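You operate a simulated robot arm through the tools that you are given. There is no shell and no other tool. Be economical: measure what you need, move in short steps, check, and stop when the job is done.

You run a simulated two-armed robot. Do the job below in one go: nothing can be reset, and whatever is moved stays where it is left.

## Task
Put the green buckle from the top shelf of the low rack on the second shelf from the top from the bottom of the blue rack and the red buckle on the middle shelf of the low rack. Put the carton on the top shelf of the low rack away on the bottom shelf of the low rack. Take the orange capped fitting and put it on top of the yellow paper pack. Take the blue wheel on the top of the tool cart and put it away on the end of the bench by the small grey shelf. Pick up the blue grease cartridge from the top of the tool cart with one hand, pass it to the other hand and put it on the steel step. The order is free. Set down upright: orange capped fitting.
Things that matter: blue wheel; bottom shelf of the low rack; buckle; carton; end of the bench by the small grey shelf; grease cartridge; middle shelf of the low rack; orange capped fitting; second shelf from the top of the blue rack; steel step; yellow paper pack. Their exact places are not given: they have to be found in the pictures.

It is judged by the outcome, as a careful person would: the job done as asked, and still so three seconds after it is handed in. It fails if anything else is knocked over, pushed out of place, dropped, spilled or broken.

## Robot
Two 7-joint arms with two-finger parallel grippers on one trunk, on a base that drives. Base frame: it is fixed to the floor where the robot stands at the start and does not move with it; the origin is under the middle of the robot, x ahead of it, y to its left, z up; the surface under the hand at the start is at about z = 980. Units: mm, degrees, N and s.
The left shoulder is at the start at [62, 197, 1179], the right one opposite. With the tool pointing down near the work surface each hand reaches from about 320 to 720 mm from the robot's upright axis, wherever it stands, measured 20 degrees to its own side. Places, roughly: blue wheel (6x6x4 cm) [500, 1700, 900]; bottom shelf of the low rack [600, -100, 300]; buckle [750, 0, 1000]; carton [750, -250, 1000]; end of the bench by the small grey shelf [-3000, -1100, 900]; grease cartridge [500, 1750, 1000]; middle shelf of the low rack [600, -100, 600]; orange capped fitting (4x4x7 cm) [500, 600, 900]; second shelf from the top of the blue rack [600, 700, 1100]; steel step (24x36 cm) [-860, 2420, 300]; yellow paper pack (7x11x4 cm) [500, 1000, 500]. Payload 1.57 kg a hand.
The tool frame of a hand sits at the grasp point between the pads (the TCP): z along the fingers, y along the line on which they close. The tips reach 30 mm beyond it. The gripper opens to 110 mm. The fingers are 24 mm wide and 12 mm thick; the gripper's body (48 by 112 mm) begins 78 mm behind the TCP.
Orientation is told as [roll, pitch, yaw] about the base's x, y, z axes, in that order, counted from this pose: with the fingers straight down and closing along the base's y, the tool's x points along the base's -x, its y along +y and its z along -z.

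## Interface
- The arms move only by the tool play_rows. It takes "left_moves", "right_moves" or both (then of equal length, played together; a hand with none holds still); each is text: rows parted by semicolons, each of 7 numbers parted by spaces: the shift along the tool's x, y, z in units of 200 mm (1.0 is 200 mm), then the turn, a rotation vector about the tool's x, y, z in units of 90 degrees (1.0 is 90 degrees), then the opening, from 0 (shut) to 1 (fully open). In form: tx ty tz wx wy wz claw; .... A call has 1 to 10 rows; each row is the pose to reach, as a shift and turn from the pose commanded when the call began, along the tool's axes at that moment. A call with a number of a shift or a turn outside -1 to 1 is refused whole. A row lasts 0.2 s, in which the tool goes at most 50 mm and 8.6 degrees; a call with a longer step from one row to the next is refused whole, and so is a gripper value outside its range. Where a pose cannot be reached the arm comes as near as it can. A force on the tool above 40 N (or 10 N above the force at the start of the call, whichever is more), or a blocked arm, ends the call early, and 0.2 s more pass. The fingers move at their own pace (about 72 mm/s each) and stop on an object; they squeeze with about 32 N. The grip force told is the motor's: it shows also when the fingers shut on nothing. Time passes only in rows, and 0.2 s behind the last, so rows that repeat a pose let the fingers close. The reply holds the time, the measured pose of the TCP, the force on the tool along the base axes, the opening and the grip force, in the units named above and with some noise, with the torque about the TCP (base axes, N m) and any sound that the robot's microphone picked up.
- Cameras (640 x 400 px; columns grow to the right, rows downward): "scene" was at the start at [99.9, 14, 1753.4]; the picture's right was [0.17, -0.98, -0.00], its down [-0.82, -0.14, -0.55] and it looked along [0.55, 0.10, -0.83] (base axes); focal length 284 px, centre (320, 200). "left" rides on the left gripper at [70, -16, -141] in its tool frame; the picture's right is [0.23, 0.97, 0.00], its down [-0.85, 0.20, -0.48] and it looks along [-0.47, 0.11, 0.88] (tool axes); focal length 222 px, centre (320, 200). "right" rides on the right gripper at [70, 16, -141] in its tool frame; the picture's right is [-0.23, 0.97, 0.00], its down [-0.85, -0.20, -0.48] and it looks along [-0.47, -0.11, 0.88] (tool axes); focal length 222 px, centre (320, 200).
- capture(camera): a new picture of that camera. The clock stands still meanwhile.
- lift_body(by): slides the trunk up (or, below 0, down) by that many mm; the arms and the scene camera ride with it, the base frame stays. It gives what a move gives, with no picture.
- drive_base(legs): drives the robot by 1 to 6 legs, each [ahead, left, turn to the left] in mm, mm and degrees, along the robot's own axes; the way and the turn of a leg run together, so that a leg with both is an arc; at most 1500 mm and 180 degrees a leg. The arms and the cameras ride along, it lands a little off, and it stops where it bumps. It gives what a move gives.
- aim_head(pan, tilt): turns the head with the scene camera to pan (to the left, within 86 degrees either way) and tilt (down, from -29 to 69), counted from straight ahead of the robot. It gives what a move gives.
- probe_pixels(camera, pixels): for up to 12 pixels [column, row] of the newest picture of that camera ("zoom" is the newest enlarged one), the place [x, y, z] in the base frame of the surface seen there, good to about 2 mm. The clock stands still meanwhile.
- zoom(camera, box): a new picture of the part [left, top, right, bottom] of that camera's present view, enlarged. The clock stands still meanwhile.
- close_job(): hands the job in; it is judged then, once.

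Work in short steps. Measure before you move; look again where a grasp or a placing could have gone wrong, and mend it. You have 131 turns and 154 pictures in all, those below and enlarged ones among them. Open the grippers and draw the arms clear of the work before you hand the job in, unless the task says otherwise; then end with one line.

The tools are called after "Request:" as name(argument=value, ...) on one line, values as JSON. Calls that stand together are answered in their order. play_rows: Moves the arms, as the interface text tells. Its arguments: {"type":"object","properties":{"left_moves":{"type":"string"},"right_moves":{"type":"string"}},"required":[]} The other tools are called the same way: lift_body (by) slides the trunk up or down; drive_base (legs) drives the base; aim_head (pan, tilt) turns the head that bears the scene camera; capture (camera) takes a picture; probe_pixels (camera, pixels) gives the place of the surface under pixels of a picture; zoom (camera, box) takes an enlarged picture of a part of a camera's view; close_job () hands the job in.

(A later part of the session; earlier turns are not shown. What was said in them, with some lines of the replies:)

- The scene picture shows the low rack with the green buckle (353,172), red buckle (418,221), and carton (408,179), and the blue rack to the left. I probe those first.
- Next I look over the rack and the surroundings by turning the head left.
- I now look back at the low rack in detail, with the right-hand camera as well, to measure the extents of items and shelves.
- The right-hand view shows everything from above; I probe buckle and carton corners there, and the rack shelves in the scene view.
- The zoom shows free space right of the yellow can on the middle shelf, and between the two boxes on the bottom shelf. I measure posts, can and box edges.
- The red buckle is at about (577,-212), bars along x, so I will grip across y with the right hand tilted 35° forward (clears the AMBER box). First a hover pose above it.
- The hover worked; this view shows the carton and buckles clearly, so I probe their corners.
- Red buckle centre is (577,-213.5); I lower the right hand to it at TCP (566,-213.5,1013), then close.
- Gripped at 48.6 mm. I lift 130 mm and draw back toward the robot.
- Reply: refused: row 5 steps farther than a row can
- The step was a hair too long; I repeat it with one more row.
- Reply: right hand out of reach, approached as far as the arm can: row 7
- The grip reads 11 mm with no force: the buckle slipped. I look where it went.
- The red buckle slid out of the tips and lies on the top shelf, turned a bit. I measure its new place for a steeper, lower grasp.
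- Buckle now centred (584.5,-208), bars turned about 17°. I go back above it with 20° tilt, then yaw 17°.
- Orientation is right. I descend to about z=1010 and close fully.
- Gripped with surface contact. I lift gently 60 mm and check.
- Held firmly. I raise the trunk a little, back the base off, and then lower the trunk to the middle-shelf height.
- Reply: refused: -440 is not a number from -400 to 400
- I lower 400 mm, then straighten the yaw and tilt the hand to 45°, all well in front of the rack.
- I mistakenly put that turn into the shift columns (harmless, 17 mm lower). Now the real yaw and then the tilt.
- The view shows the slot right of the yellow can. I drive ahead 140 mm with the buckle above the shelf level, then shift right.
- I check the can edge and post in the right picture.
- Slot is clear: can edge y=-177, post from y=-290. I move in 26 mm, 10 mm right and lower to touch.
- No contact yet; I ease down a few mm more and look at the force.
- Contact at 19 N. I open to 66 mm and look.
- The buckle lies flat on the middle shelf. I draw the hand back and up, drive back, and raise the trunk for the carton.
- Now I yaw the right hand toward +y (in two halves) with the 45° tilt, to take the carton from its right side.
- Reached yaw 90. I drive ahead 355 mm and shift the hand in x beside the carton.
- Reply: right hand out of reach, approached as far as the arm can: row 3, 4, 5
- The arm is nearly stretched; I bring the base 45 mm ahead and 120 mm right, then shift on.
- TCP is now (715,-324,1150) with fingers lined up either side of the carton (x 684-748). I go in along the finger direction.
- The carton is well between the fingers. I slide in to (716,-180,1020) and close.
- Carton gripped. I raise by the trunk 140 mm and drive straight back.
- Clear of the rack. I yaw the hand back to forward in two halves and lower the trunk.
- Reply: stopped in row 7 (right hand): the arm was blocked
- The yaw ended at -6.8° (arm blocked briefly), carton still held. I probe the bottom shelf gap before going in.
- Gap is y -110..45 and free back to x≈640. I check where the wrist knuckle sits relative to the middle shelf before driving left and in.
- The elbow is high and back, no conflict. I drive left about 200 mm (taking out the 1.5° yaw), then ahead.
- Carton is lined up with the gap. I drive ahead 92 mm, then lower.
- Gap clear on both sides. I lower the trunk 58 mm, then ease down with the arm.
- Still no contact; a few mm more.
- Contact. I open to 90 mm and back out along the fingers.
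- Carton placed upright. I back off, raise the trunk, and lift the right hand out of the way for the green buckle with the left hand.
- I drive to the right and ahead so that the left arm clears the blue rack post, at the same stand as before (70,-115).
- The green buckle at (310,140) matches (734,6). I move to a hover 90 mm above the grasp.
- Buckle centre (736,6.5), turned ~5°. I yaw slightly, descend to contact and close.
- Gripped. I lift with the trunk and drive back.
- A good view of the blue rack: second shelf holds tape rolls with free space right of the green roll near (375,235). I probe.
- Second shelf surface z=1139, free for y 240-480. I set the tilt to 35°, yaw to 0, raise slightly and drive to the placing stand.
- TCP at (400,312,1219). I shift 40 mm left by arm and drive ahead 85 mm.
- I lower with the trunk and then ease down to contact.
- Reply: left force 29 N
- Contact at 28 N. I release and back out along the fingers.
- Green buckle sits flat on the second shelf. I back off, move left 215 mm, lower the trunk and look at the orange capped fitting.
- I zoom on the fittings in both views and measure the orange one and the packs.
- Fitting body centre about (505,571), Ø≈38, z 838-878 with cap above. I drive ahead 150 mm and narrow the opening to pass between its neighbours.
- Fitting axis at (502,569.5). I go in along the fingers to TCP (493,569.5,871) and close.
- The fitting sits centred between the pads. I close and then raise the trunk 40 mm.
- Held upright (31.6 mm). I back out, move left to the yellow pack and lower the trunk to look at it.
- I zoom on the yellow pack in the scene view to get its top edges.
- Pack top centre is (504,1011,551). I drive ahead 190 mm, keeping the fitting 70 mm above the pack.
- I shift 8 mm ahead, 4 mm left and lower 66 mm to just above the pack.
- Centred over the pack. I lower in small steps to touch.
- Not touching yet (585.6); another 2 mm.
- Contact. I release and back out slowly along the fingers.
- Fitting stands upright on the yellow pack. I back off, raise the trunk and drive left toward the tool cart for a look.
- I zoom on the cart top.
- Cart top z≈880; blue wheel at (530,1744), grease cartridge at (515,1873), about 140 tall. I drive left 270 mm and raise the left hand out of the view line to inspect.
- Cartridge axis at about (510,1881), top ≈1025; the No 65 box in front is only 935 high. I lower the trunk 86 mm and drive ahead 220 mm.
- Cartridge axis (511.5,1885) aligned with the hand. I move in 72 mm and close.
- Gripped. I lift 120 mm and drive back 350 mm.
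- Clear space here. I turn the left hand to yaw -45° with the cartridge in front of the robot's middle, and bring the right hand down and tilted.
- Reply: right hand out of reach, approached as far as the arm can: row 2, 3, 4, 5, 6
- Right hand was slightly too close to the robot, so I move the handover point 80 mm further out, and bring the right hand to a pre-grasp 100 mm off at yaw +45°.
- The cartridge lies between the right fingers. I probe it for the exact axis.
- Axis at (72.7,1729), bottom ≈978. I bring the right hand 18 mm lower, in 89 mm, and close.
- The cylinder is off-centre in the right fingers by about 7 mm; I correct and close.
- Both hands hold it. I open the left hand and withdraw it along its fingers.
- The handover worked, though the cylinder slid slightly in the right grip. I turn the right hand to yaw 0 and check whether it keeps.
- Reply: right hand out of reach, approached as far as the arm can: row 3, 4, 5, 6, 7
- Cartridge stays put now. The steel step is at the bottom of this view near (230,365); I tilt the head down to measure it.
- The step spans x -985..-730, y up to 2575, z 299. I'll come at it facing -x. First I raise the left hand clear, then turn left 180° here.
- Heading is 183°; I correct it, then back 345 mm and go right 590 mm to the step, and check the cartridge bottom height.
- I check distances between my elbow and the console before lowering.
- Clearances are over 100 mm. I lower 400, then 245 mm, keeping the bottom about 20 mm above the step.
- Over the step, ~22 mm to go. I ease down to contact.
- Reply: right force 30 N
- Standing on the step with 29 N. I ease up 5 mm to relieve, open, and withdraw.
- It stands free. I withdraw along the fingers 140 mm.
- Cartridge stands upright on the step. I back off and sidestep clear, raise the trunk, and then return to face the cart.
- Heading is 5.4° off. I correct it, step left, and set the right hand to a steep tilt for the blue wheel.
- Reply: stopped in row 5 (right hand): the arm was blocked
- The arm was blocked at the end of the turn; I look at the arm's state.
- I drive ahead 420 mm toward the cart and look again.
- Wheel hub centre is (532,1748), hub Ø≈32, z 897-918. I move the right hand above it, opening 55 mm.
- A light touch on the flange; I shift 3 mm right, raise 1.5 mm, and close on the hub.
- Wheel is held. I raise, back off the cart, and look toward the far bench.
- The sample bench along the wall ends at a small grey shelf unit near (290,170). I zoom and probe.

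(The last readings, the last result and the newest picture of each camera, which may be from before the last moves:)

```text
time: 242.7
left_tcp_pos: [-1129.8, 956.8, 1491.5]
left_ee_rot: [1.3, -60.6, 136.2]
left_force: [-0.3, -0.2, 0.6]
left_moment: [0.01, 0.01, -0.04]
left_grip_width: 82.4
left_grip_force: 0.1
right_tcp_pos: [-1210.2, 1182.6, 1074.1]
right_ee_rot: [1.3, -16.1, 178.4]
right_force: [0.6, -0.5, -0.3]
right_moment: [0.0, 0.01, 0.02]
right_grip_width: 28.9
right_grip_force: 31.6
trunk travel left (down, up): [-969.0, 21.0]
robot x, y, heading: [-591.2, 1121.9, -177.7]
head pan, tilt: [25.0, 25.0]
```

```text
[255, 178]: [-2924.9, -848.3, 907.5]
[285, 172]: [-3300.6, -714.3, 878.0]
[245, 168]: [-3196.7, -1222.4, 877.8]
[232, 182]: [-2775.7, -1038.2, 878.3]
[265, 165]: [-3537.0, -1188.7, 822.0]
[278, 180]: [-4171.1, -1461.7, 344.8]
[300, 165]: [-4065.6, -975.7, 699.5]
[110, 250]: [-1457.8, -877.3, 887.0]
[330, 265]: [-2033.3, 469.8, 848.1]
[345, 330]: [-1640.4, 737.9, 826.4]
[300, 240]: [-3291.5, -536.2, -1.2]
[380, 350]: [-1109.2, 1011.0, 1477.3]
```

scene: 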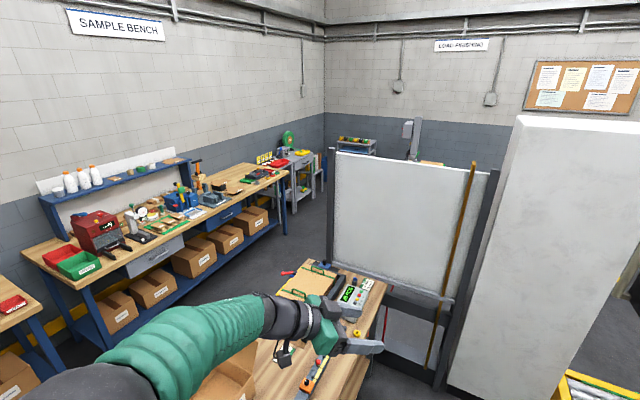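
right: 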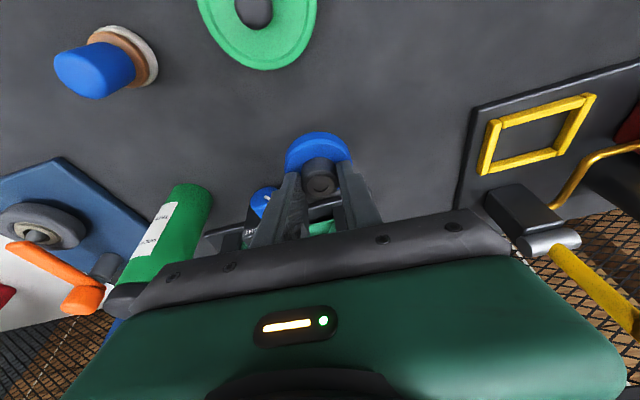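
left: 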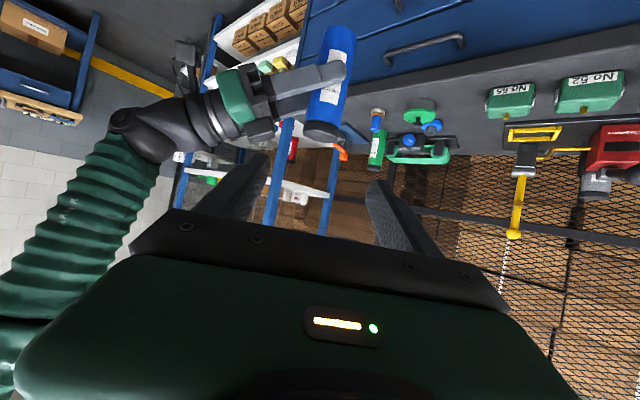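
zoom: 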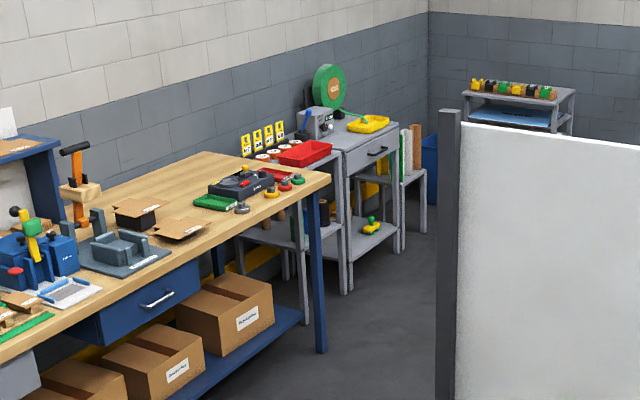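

Bench top z=878, end around x≈-3300. I look at the floor between for the route.

Request:
aim_head(pan=45, tilt=40)

Request:
capture(camera="scene")

Request:
aim_head(pan=5, tilt=45)

Request:
capture(camera="scene")

```text
time: 243.5
left_tcp_pos: [-1130.2, 956.3, 1490.5]
left_ee_rot: [1.4, -60.6, 136.3]
left_force: [0.2, 0.0, 0.5]
left_moment: [0.03, 0.0, 0.01]
left_grip_width: 82.3
left_grip_force: 0.0
right_tcp_pos: [-1211.7, 1183.0, 1073.0]
right_ee_rot: [1.2, -16.1, 178.4]
right_force: [-0.2, -0.2, -0.9]
right_moment: [0.01, 0.0, -0.01]
right_grip_width: 29.1
right_grip_force: 32.1
trunk travel left (down, up): [-969.0, 21.0]
robot x, y, heading: [-591.1, 1124.0, -177.7]
head pan, tilt: [45.0, 40.0]
```

```text
43 pictures are left
```

scene: 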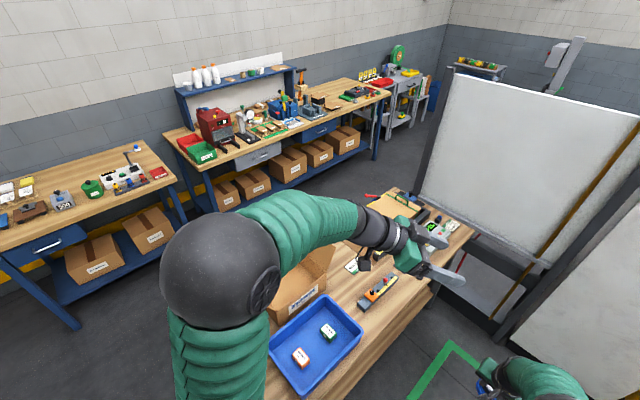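

```text
time: 244.6
left_tcp_pos: [-1129.8, 957.2, 1490.2]
left_ee_rot: [1.5, -60.8, 136.5]
left_force: [0.6, 0.0, -0.2]
left_moment: [0.01, 0.0, 0.02]
left_grip_width: 82.3
left_grip_force: 0.0
right_tcp_pos: [-1211.4, 1183.8, 1072.7]
right_ee_rot: [1.3, -16.0, 178.4]
right_force: [-0.6, 0.7, -1.6]
right_moment: [0.02, -0.06, 0.02]
right_grip_width: 29.1
right_grip_force: 32.3
trunk travel left (down, up): [-969.0, 21.0]
robot x, y, heading: [-589.0, 1127.6, -177.5]
head pan, tilt: [5.0, 45.0]
```

```text
42 pictures are left
```

scene: 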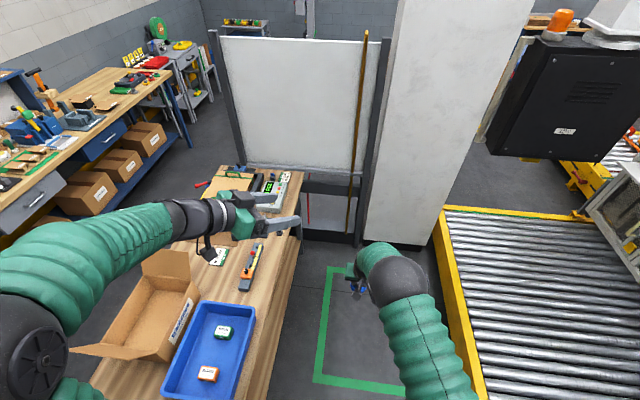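

Request:
probe_pixels(camera="scene", pixels=[[250, 370], [120, 370], [300, 185], [222, 170], [215, 150], [365, 235], [190, 150], [120, 225], [50, 300], [130, 270], [60, 210], [240, 75]])

```text
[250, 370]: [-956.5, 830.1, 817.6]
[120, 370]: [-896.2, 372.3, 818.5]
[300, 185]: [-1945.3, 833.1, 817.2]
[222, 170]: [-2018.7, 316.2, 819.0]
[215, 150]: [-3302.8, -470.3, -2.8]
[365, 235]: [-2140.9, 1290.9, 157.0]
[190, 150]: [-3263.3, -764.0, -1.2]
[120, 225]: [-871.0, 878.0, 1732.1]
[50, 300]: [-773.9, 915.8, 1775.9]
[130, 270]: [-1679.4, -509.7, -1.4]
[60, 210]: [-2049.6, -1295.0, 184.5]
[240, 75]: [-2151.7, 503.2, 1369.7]
```

The corridor between the middle bench (y≥300) and the sample bench (y≤-680) is free. I back off, turn to face -y, and drive toward it.

Request:
drive_base(legs=[[-190, 0, 0], [0, 0, 88], [980, 0, 0]])

Request:
aim_head(pan=0, tilt=40)

Request:
capture(camera="scene")

```text
time: 254.5
left_tcp_pos: [-243.9, -380.7, 1491.1]
left_ee_rot: [1.5, -60.7, -135.8]
left_force: [0.0, -0.1, -0.6]
left_moment: [0.01, 0.0, 0.02]
left_grip_width: 82.3
left_grip_force: 0.1
right_tcp_pos: [-473.2, -455.1, 1074.6]
right_ee_rot: [1.3, -16.1, -93.6]
right_force: [-0.2, 0.5, -1.1]
right_moment: [0.02, 0.01, 0.01]
right_grip_width: 29.0
right_grip_force: 32.3
trunk travel left (down, up): [-969.0, 21.0]
robot x, y, heading: [-386.8, 158.4, -89.8]
head pan, tilt: [5.0, 45.0]
```

```text
time: 255.2
left_tcp_pos: [-244.5, -379.1, 1491.7]
left_ee_rot: [1.5, -60.7, -135.9]
left_force: [-0.1, 0.3, -0.2]
left_moment: [-0.02, -0.03, 0.03]
left_grip_width: 82.3
left_grip_force: 0.2
right_tcp_pos: [-473.0, -454.6, 1074.3]
right_ee_rot: [1.3, -16.2, -93.6]
right_force: [-0.9, 0.5, -1.7]
right_moment: [0.01, -0.03, -0.02]
right_grip_width: 28.9
right_grip_force: 31.8
trunk travel left (down, up): [-969.0, 21.0]
robot x, y, heading: [-392.7, 160.7, -89.4]
head pan, tilt: [0.0, 40.0]
```

```text
41 pictures are left
```

scene: 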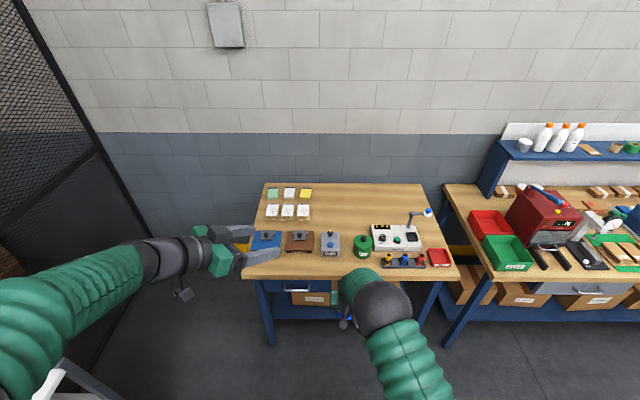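

Clear here. I turn right 90° to face -x, sidestep into the corridor, and drive along it.

Request:
drive_base(legs=[[0, 0, -90.5], [0, 340, 0], [1300, 0, 0]])

Request:
aim_head(pan=10, tilt=35)

Request:
capture(camera="scene")

```text
time: 267.4
left_tcp_pos: [-2246.1, -271.3, 1491.2]
left_ee_rot: [1.5, -60.9, 132.5]
left_force: [-0.1, 0.1, -0.1]
left_moment: [-0.01, 0.01, 0.0]
left_grip_width: 82.7
left_grip_force: 0.0
right_tcp_pos: [-2314.9, -40.2, 1077.1]
right_ee_rot: [1.2, -16.3, 174.7]
right_force: [-0.9, -0.4, -1.2]
right_moment: [-0.03, 0.01, 0.0]
right_grip_width: 29.1
right_grip_force: 32.1
trunk travel left (down, up): [-969.0, 21.0]
robot x, y, heading: [-1701.2, -136.5, 178.6]
head pan, tilt: [0.0, 40.0]
```

```text
time: 268.1
left_tcp_pos: [-2246.3, -268.8, 1492.4]
left_ee_rot: [1.6, -60.8, 132.4]
left_force: [1.0, -0.2, -0.7]
left_moment: [0.0, 0.0, -0.02]
left_grip_width: 82.4
left_grip_force: 0.1
right_tcp_pos: [-2314.7, -38.4, 1075.3]
right_ee_rot: [1.3, -16.3, 174.6]
right_force: [-0.6, 0.0, -0.7]
right_moment: [0.0, 0.0, -0.02]
right_grip_width: 29.0
right_grip_force: 32.0
trunk travel left (down, up): [-969.0, 21.0]
robot x, y, heading: [-1701.6, -139.7, 178.4]
head pan, tilt: [10.0, 35.0]
```

```text
40 pictures are left
```

scene: 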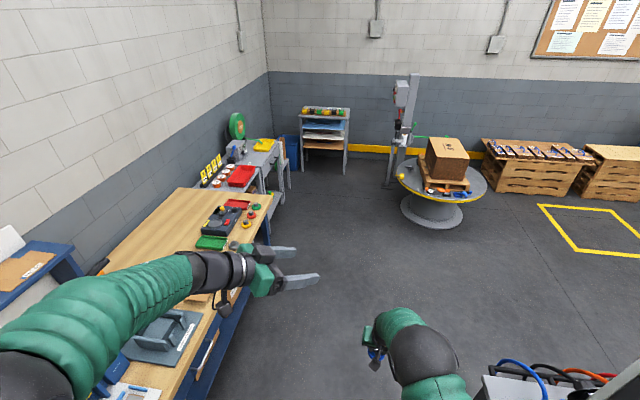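

The bench end is visible with bare wood near (165,225). I probe the free spot and the items around.

Request:
zoom(camera="scene", box=[100, 120, 320, 260])

Request:
probe_pixels(camera="scene", pixels=[[165, 225], [190, 200], [182, 190], [262, 192], [270, 197], [205, 218], [222, 228], [200, 243], [230, 250], [150, 240], [238, 205], [257, 205]])

```text
2.86 times, centred on (210, 190) of scene
```

zoom: 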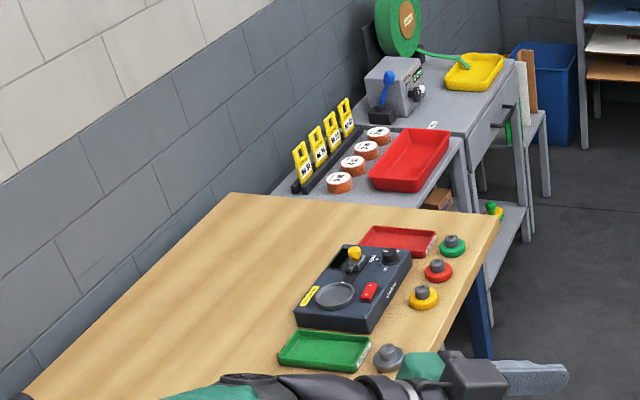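

```text
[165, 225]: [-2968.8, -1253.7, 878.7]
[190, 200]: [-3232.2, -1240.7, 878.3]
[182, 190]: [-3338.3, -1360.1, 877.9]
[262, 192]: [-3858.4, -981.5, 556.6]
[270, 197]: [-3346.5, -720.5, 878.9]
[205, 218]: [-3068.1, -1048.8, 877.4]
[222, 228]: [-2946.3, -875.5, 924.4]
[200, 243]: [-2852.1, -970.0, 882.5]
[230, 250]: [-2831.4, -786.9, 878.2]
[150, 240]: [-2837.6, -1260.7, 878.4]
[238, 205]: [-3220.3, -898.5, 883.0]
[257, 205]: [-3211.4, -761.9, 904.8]
```

Request:
probe_pixels(camera="zoom", pixels=[[362, 240], [375, 228], [345, 250], [298, 312], [330, 240], [300, 250], [280, 365], [325, 215], [410, 252], [390, 375]])

```text
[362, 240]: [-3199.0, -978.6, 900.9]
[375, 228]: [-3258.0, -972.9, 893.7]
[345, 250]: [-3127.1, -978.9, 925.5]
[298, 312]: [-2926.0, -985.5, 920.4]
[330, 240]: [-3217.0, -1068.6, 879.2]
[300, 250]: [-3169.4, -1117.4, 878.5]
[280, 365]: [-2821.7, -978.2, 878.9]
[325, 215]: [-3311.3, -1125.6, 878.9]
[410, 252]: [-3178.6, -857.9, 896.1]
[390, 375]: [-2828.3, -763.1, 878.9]
```

All items end at y≈-980; behind is bare wood. I'll set the wheel at about (-3060,-1045). I drive along to x≈-2950 and turn to face the bench.

Request:
drive_base(legs=[[1248, 0, 0], [0, 0, 91.5]])

Request:
aim_head(pan=-5, tilt=48)

Request:
capture(camera="scene")

Request:
capture(camera="right")

```text
time: 278.5
left_tcp_pos: [-2763.7, -643.1, 1491.9]
left_ee_rot: [1.6, -60.8, -130.8]
left_force: [-0.6, 0.0, 0.3]
left_moment: [0.04, 0.02, 0.01]
left_grip_width: 82.4
left_grip_force: 0.1
right_tcp_pos: [-2985.9, -737.8, 1075.0]
right_ee_rot: [1.3, -16.3, -88.6]
right_force: [-0.5, -1.8, -0.5]
right_moment: [0.01, 0.0, -0.02]
right_grip_width: 28.9
right_grip_force: 31.7
trunk travel left (down, up): [-969.0, 21.0]
robot x, y, heading: [-2959.8, -118.8, -84.4]
head pan, tilt: [10.0, 35.0]
```

```text
time: 279.2
left_tcp_pos: [-2764.7, -643.1, 1491.0]
left_ee_rot: [1.7, -60.8, -131.0]
left_force: [0.6, -0.2, 0.2]
left_moment: [-0.01, 0.01, 0.01]
left_grip_width: 82.4
left_grip_force: 0.1
right_tcp_pos: [-2985.1, -736.7, 1074.8]
right_ee_rot: [1.3, -16.3, -88.6]
right_force: [-0.1, 0.6, -0.9]
right_moment: [0.0, 0.0, -0.02]
right_grip_width: 28.8
right_grip_force: 31.8
trunk travel left (down, up): [-969.0, 21.0]
robot x, y, heading: [-2956.7, -118.1, -84.7]
head pan, tilt: [-5.0, 48.0]
```

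```text
38 pictures are left
```

scene: 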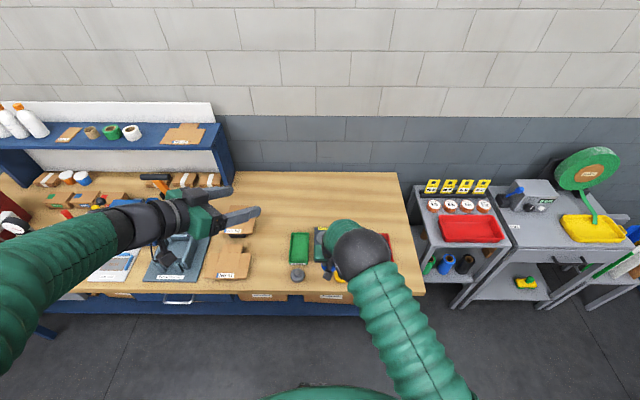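

```text
37 pictures are left
```

right: 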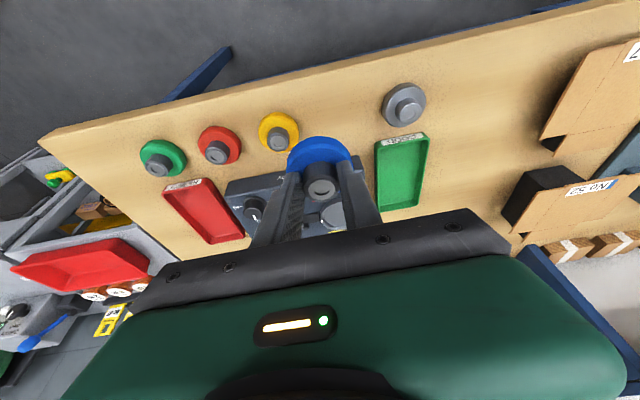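

Gap over the device is fine. I fix the heading and drive closer (to y≈-345).

Request:
drive_base(legs=[[0, 0, -5.3], [215, -28, 0]])

Request:
capture(camera="right")

```text
time: 281.4
left_tcp_pos: [-2836.9, -871.2, 1495.0]
left_ee_rot: [2.0, -61.1, -136.4]
left_force: [0.2, -0.7, 1.2]
left_moment: [0.03, -0.03, -0.01]
left_grip_width: 82.6
left_grip_force: 0.1
right_tcp_pos: [-3066.3, -946.7, 1080.2]
right_ee_rot: [1.2, -16.6, -93.9]
right_force: [0.8, -0.2, -0.4]
right_moment: [0.01, 0.01, -0.01]
right_grip_width: 29.1
right_grip_force: 32.1
trunk travel left (down, up): [-969.0, 21.0]
robot x, y, heading: [-2983.7, -335.3, -89.9]
head pan, tilt: [-5.0, 48.0]
```

```text
36 pictures are left
```

right: 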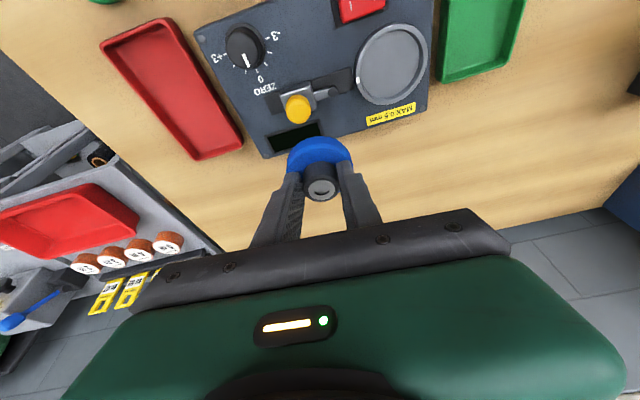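

I extend the arm 104 mm further over the bare wood.

Request:
play_rows(right_moves="-.16 -.012 .049 0 0 0 0; -.33 -.024 .098 0 0 0 0; -.5 -.035 .148 0 0 0 0; -.5 -.035 .148 0 0 0 0")

Request:
capture(camera="right")

```text
time: 282.4
left_tcp_pos: [-2840.4, -874.1, 1493.7]
left_ee_rot: [1.8, -60.9, -136.3]
left_force: [-0.5, -0.3, 0.0]
left_moment: [0.02, -0.01, 0.0]
left_grip_width: 82.6
left_grip_force: 0.0
right_tcp_pos: [-3082.7, -1054.2, 1075.8]
right_ee_rot: [1.2, -16.3, -93.9]
right_force: [0.7, -0.5, -0.8]
right_moment: [0.0, -0.02, 0.03]
right_grip_width: 28.8
right_grip_force: 31.7
trunk travel left (down, up): [-969.0, 21.0]
robot x, y, heading: [-2982.8, -337.4, -90.1]
head pan, tilt: [-5.0, 48.0]
```

```text
35 pictures are left
```

right: 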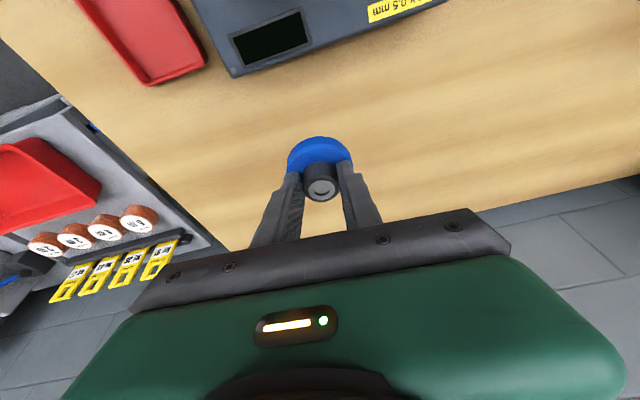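

Over bare wood. I lower the trunk 138 mm, then ease down to touch.

Request:
lift_body(by=-138)

Request:
play_rows(right_moves=".005 0 .016 0 0 0 0; .009 0 .03 0 0 0 0; .013 0 .045 0 0 0 0; .013 0 .045 0 0 0 0")

Request:
capture(camera="right")

```text
time: 284.1
left_tcp_pos: [-2841.7, -874.1, 1356.4]
left_ee_rot: [2.0, -61.0, -136.4]
left_force: [-0.4, 0.2, -0.3]
left_moment: [0.0, -0.01, 0.01]
left_grip_width: 82.5
left_grip_force: 0.0
right_tcp_pos: [-3083.0, -1052.7, 938.2]
right_ee_rot: [1.3, -16.4, -93.9]
right_force: [-0.6, -0.3, -1.3]
right_moment: [0.06, -0.02, -0.02]
right_grip_width: 28.9
right_grip_force: 31.6
trunk travel left (down, up): [-831.0, 159.0]
robot x, y, heading: [-2985.1, -339.6, -90.1]
head pan, tilt: [-5.0, 48.0]
```

```text
time: 285.1
left_tcp_pos: [-2841.3, -871.4, 1357.8]
left_ee_rot: [2.1, -61.0, -136.5]
left_force: [0.7, -0.7, -0.2]
left_moment: [-0.02, -0.01, 0.02]
left_grip_width: 82.6
left_grip_force: 0.0
right_tcp_pos: [-3081.5, -1053.0, 932.9]
right_ee_rot: [1.3, -16.7, -93.9]
right_force: [-0.2, -1.0, 12.4]
right_moment: [0.03, 0.34, 0.02]
right_grip_width: 28.8
right_grip_force: 32.1
trunk travel left (down, up): [-831.0, 159.0]
robot x, y, heading: [-2984.0, -339.3, -90.0]
head pan, tilt: [-5.0, 48.0]
```

```text
34 pictures are left
```

right: 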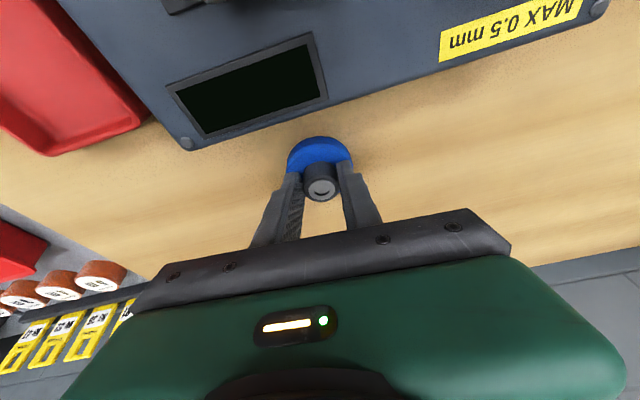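

Contact (12 N). I open the fingers and rise.

Request:
play_rows(right_moves="0 0 0 0 0 0 .35; 0 0 0 0 0 0 .5; 0 0 0 0 0 0 .5; 0 0 0 0 0 0 .5; -.014 0 -.048 0 0 0 .5; -.055 0 -.19 0 0 0 .5; -.11 0 -.38 0 0 0 .5; -.165 0 -.57 0 0 0 .5")

Request:
capture(camera="right")

```text
time: 286.9
left_tcp_pos: [-2840.8, -874.8, 1356.2]
left_ee_rot: [1.9, -60.8, -136.2]
left_force: [0.8, 0.0, -0.1]
left_moment: [0.01, 0.0, 0.01]
left_grip_width: 82.5
left_grip_force: 0.0
right_tcp_pos: [-3086.5, -1049.0, 1047.4]
right_ee_rot: [1.1, -16.5, -93.9]
right_force: [0.3, 0.1, 0.8]
right_moment: [0.04, -0.01, -0.02]
right_grip_width: 55.1
right_grip_force: 0.0
trunk travel left (down, up): [-831.0, 159.0]
robot x, y, heading: [-2986.4, -338.2, -89.8]
head pan, tilt: [-5.0, 48.0]
```

```text
33 pictures are left
```

right: 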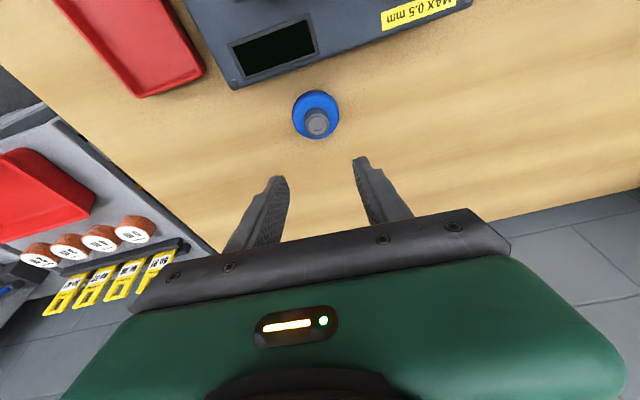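

The wheel stands flat on the bench end. I raise and back off clear.

Request:
lift_body(by=100)

Request:
drive_base(legs=[[-350, 0, 0]])

Request:
capture(camera="scene")

```text
time: 288.2
left_tcp_pos: [-2841.7, -873.7, 1456.1]
left_ee_rot: [2.0, -60.9, -136.4]
left_force: [-0.9, 0.1, 0.4]
left_moment: [0.03, 0.01, -0.03]
left_grip_width: 82.3
left_grip_force: 0.1
right_tcp_pos: [-3087.2, -1050.2, 1145.6]
right_ee_rot: [1.3, -16.4, -93.9]
right_force: [0.2, 0.3, -0.7]
right_moment: [0.01, 0.04, 0.01]
right_grip_width: 54.8
right_grip_force: 0.1
trunk travel left (down, up): [-931.0, 59.0]
robot x, y, heading: [-2983.5, -339.8, -90.0]
head pan, tilt: [-5.0, 48.0]
```

```text
time: 290.5
left_tcp_pos: [-2841.5, -530.5, 1454.4]
left_ee_rot: [1.8, -60.7, -136.2]
left_force: [-0.5, 0.0, 0.0]
left_moment: [0.0, 0.01, 0.01]
left_grip_width: 82.4
left_grip_force: 0.0
right_tcp_pos: [-3085.7, -704.8, 1145.2]
right_ee_rot: [1.4, -16.2, -93.8]
right_force: [0.3, -0.1, 0.0]
right_moment: [-0.01, -0.04, -0.02]
right_grip_width: 54.9
right_grip_force: 0.1
trunk travel left (down, up): [-931.0, 59.0]
robot x, y, heading: [-2985.8, 7.0, -89.7]
head pan, tilt: [-5.0, 48.0]
```

```text
32 pictures are left
```

scene: 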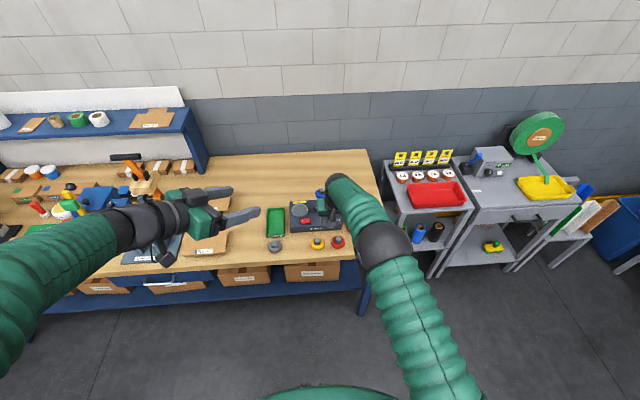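

All items have been placed and both hands are empty and clear of the work, so I hand the job in.

Request:
close_job()

```text
The job is handed in.
```

The job is handed in with all six items where they were asked for. On my first try the red buckle slipped out of the gripper and stayed on the top shelf; I picked it up again and set it on the middle shelf.
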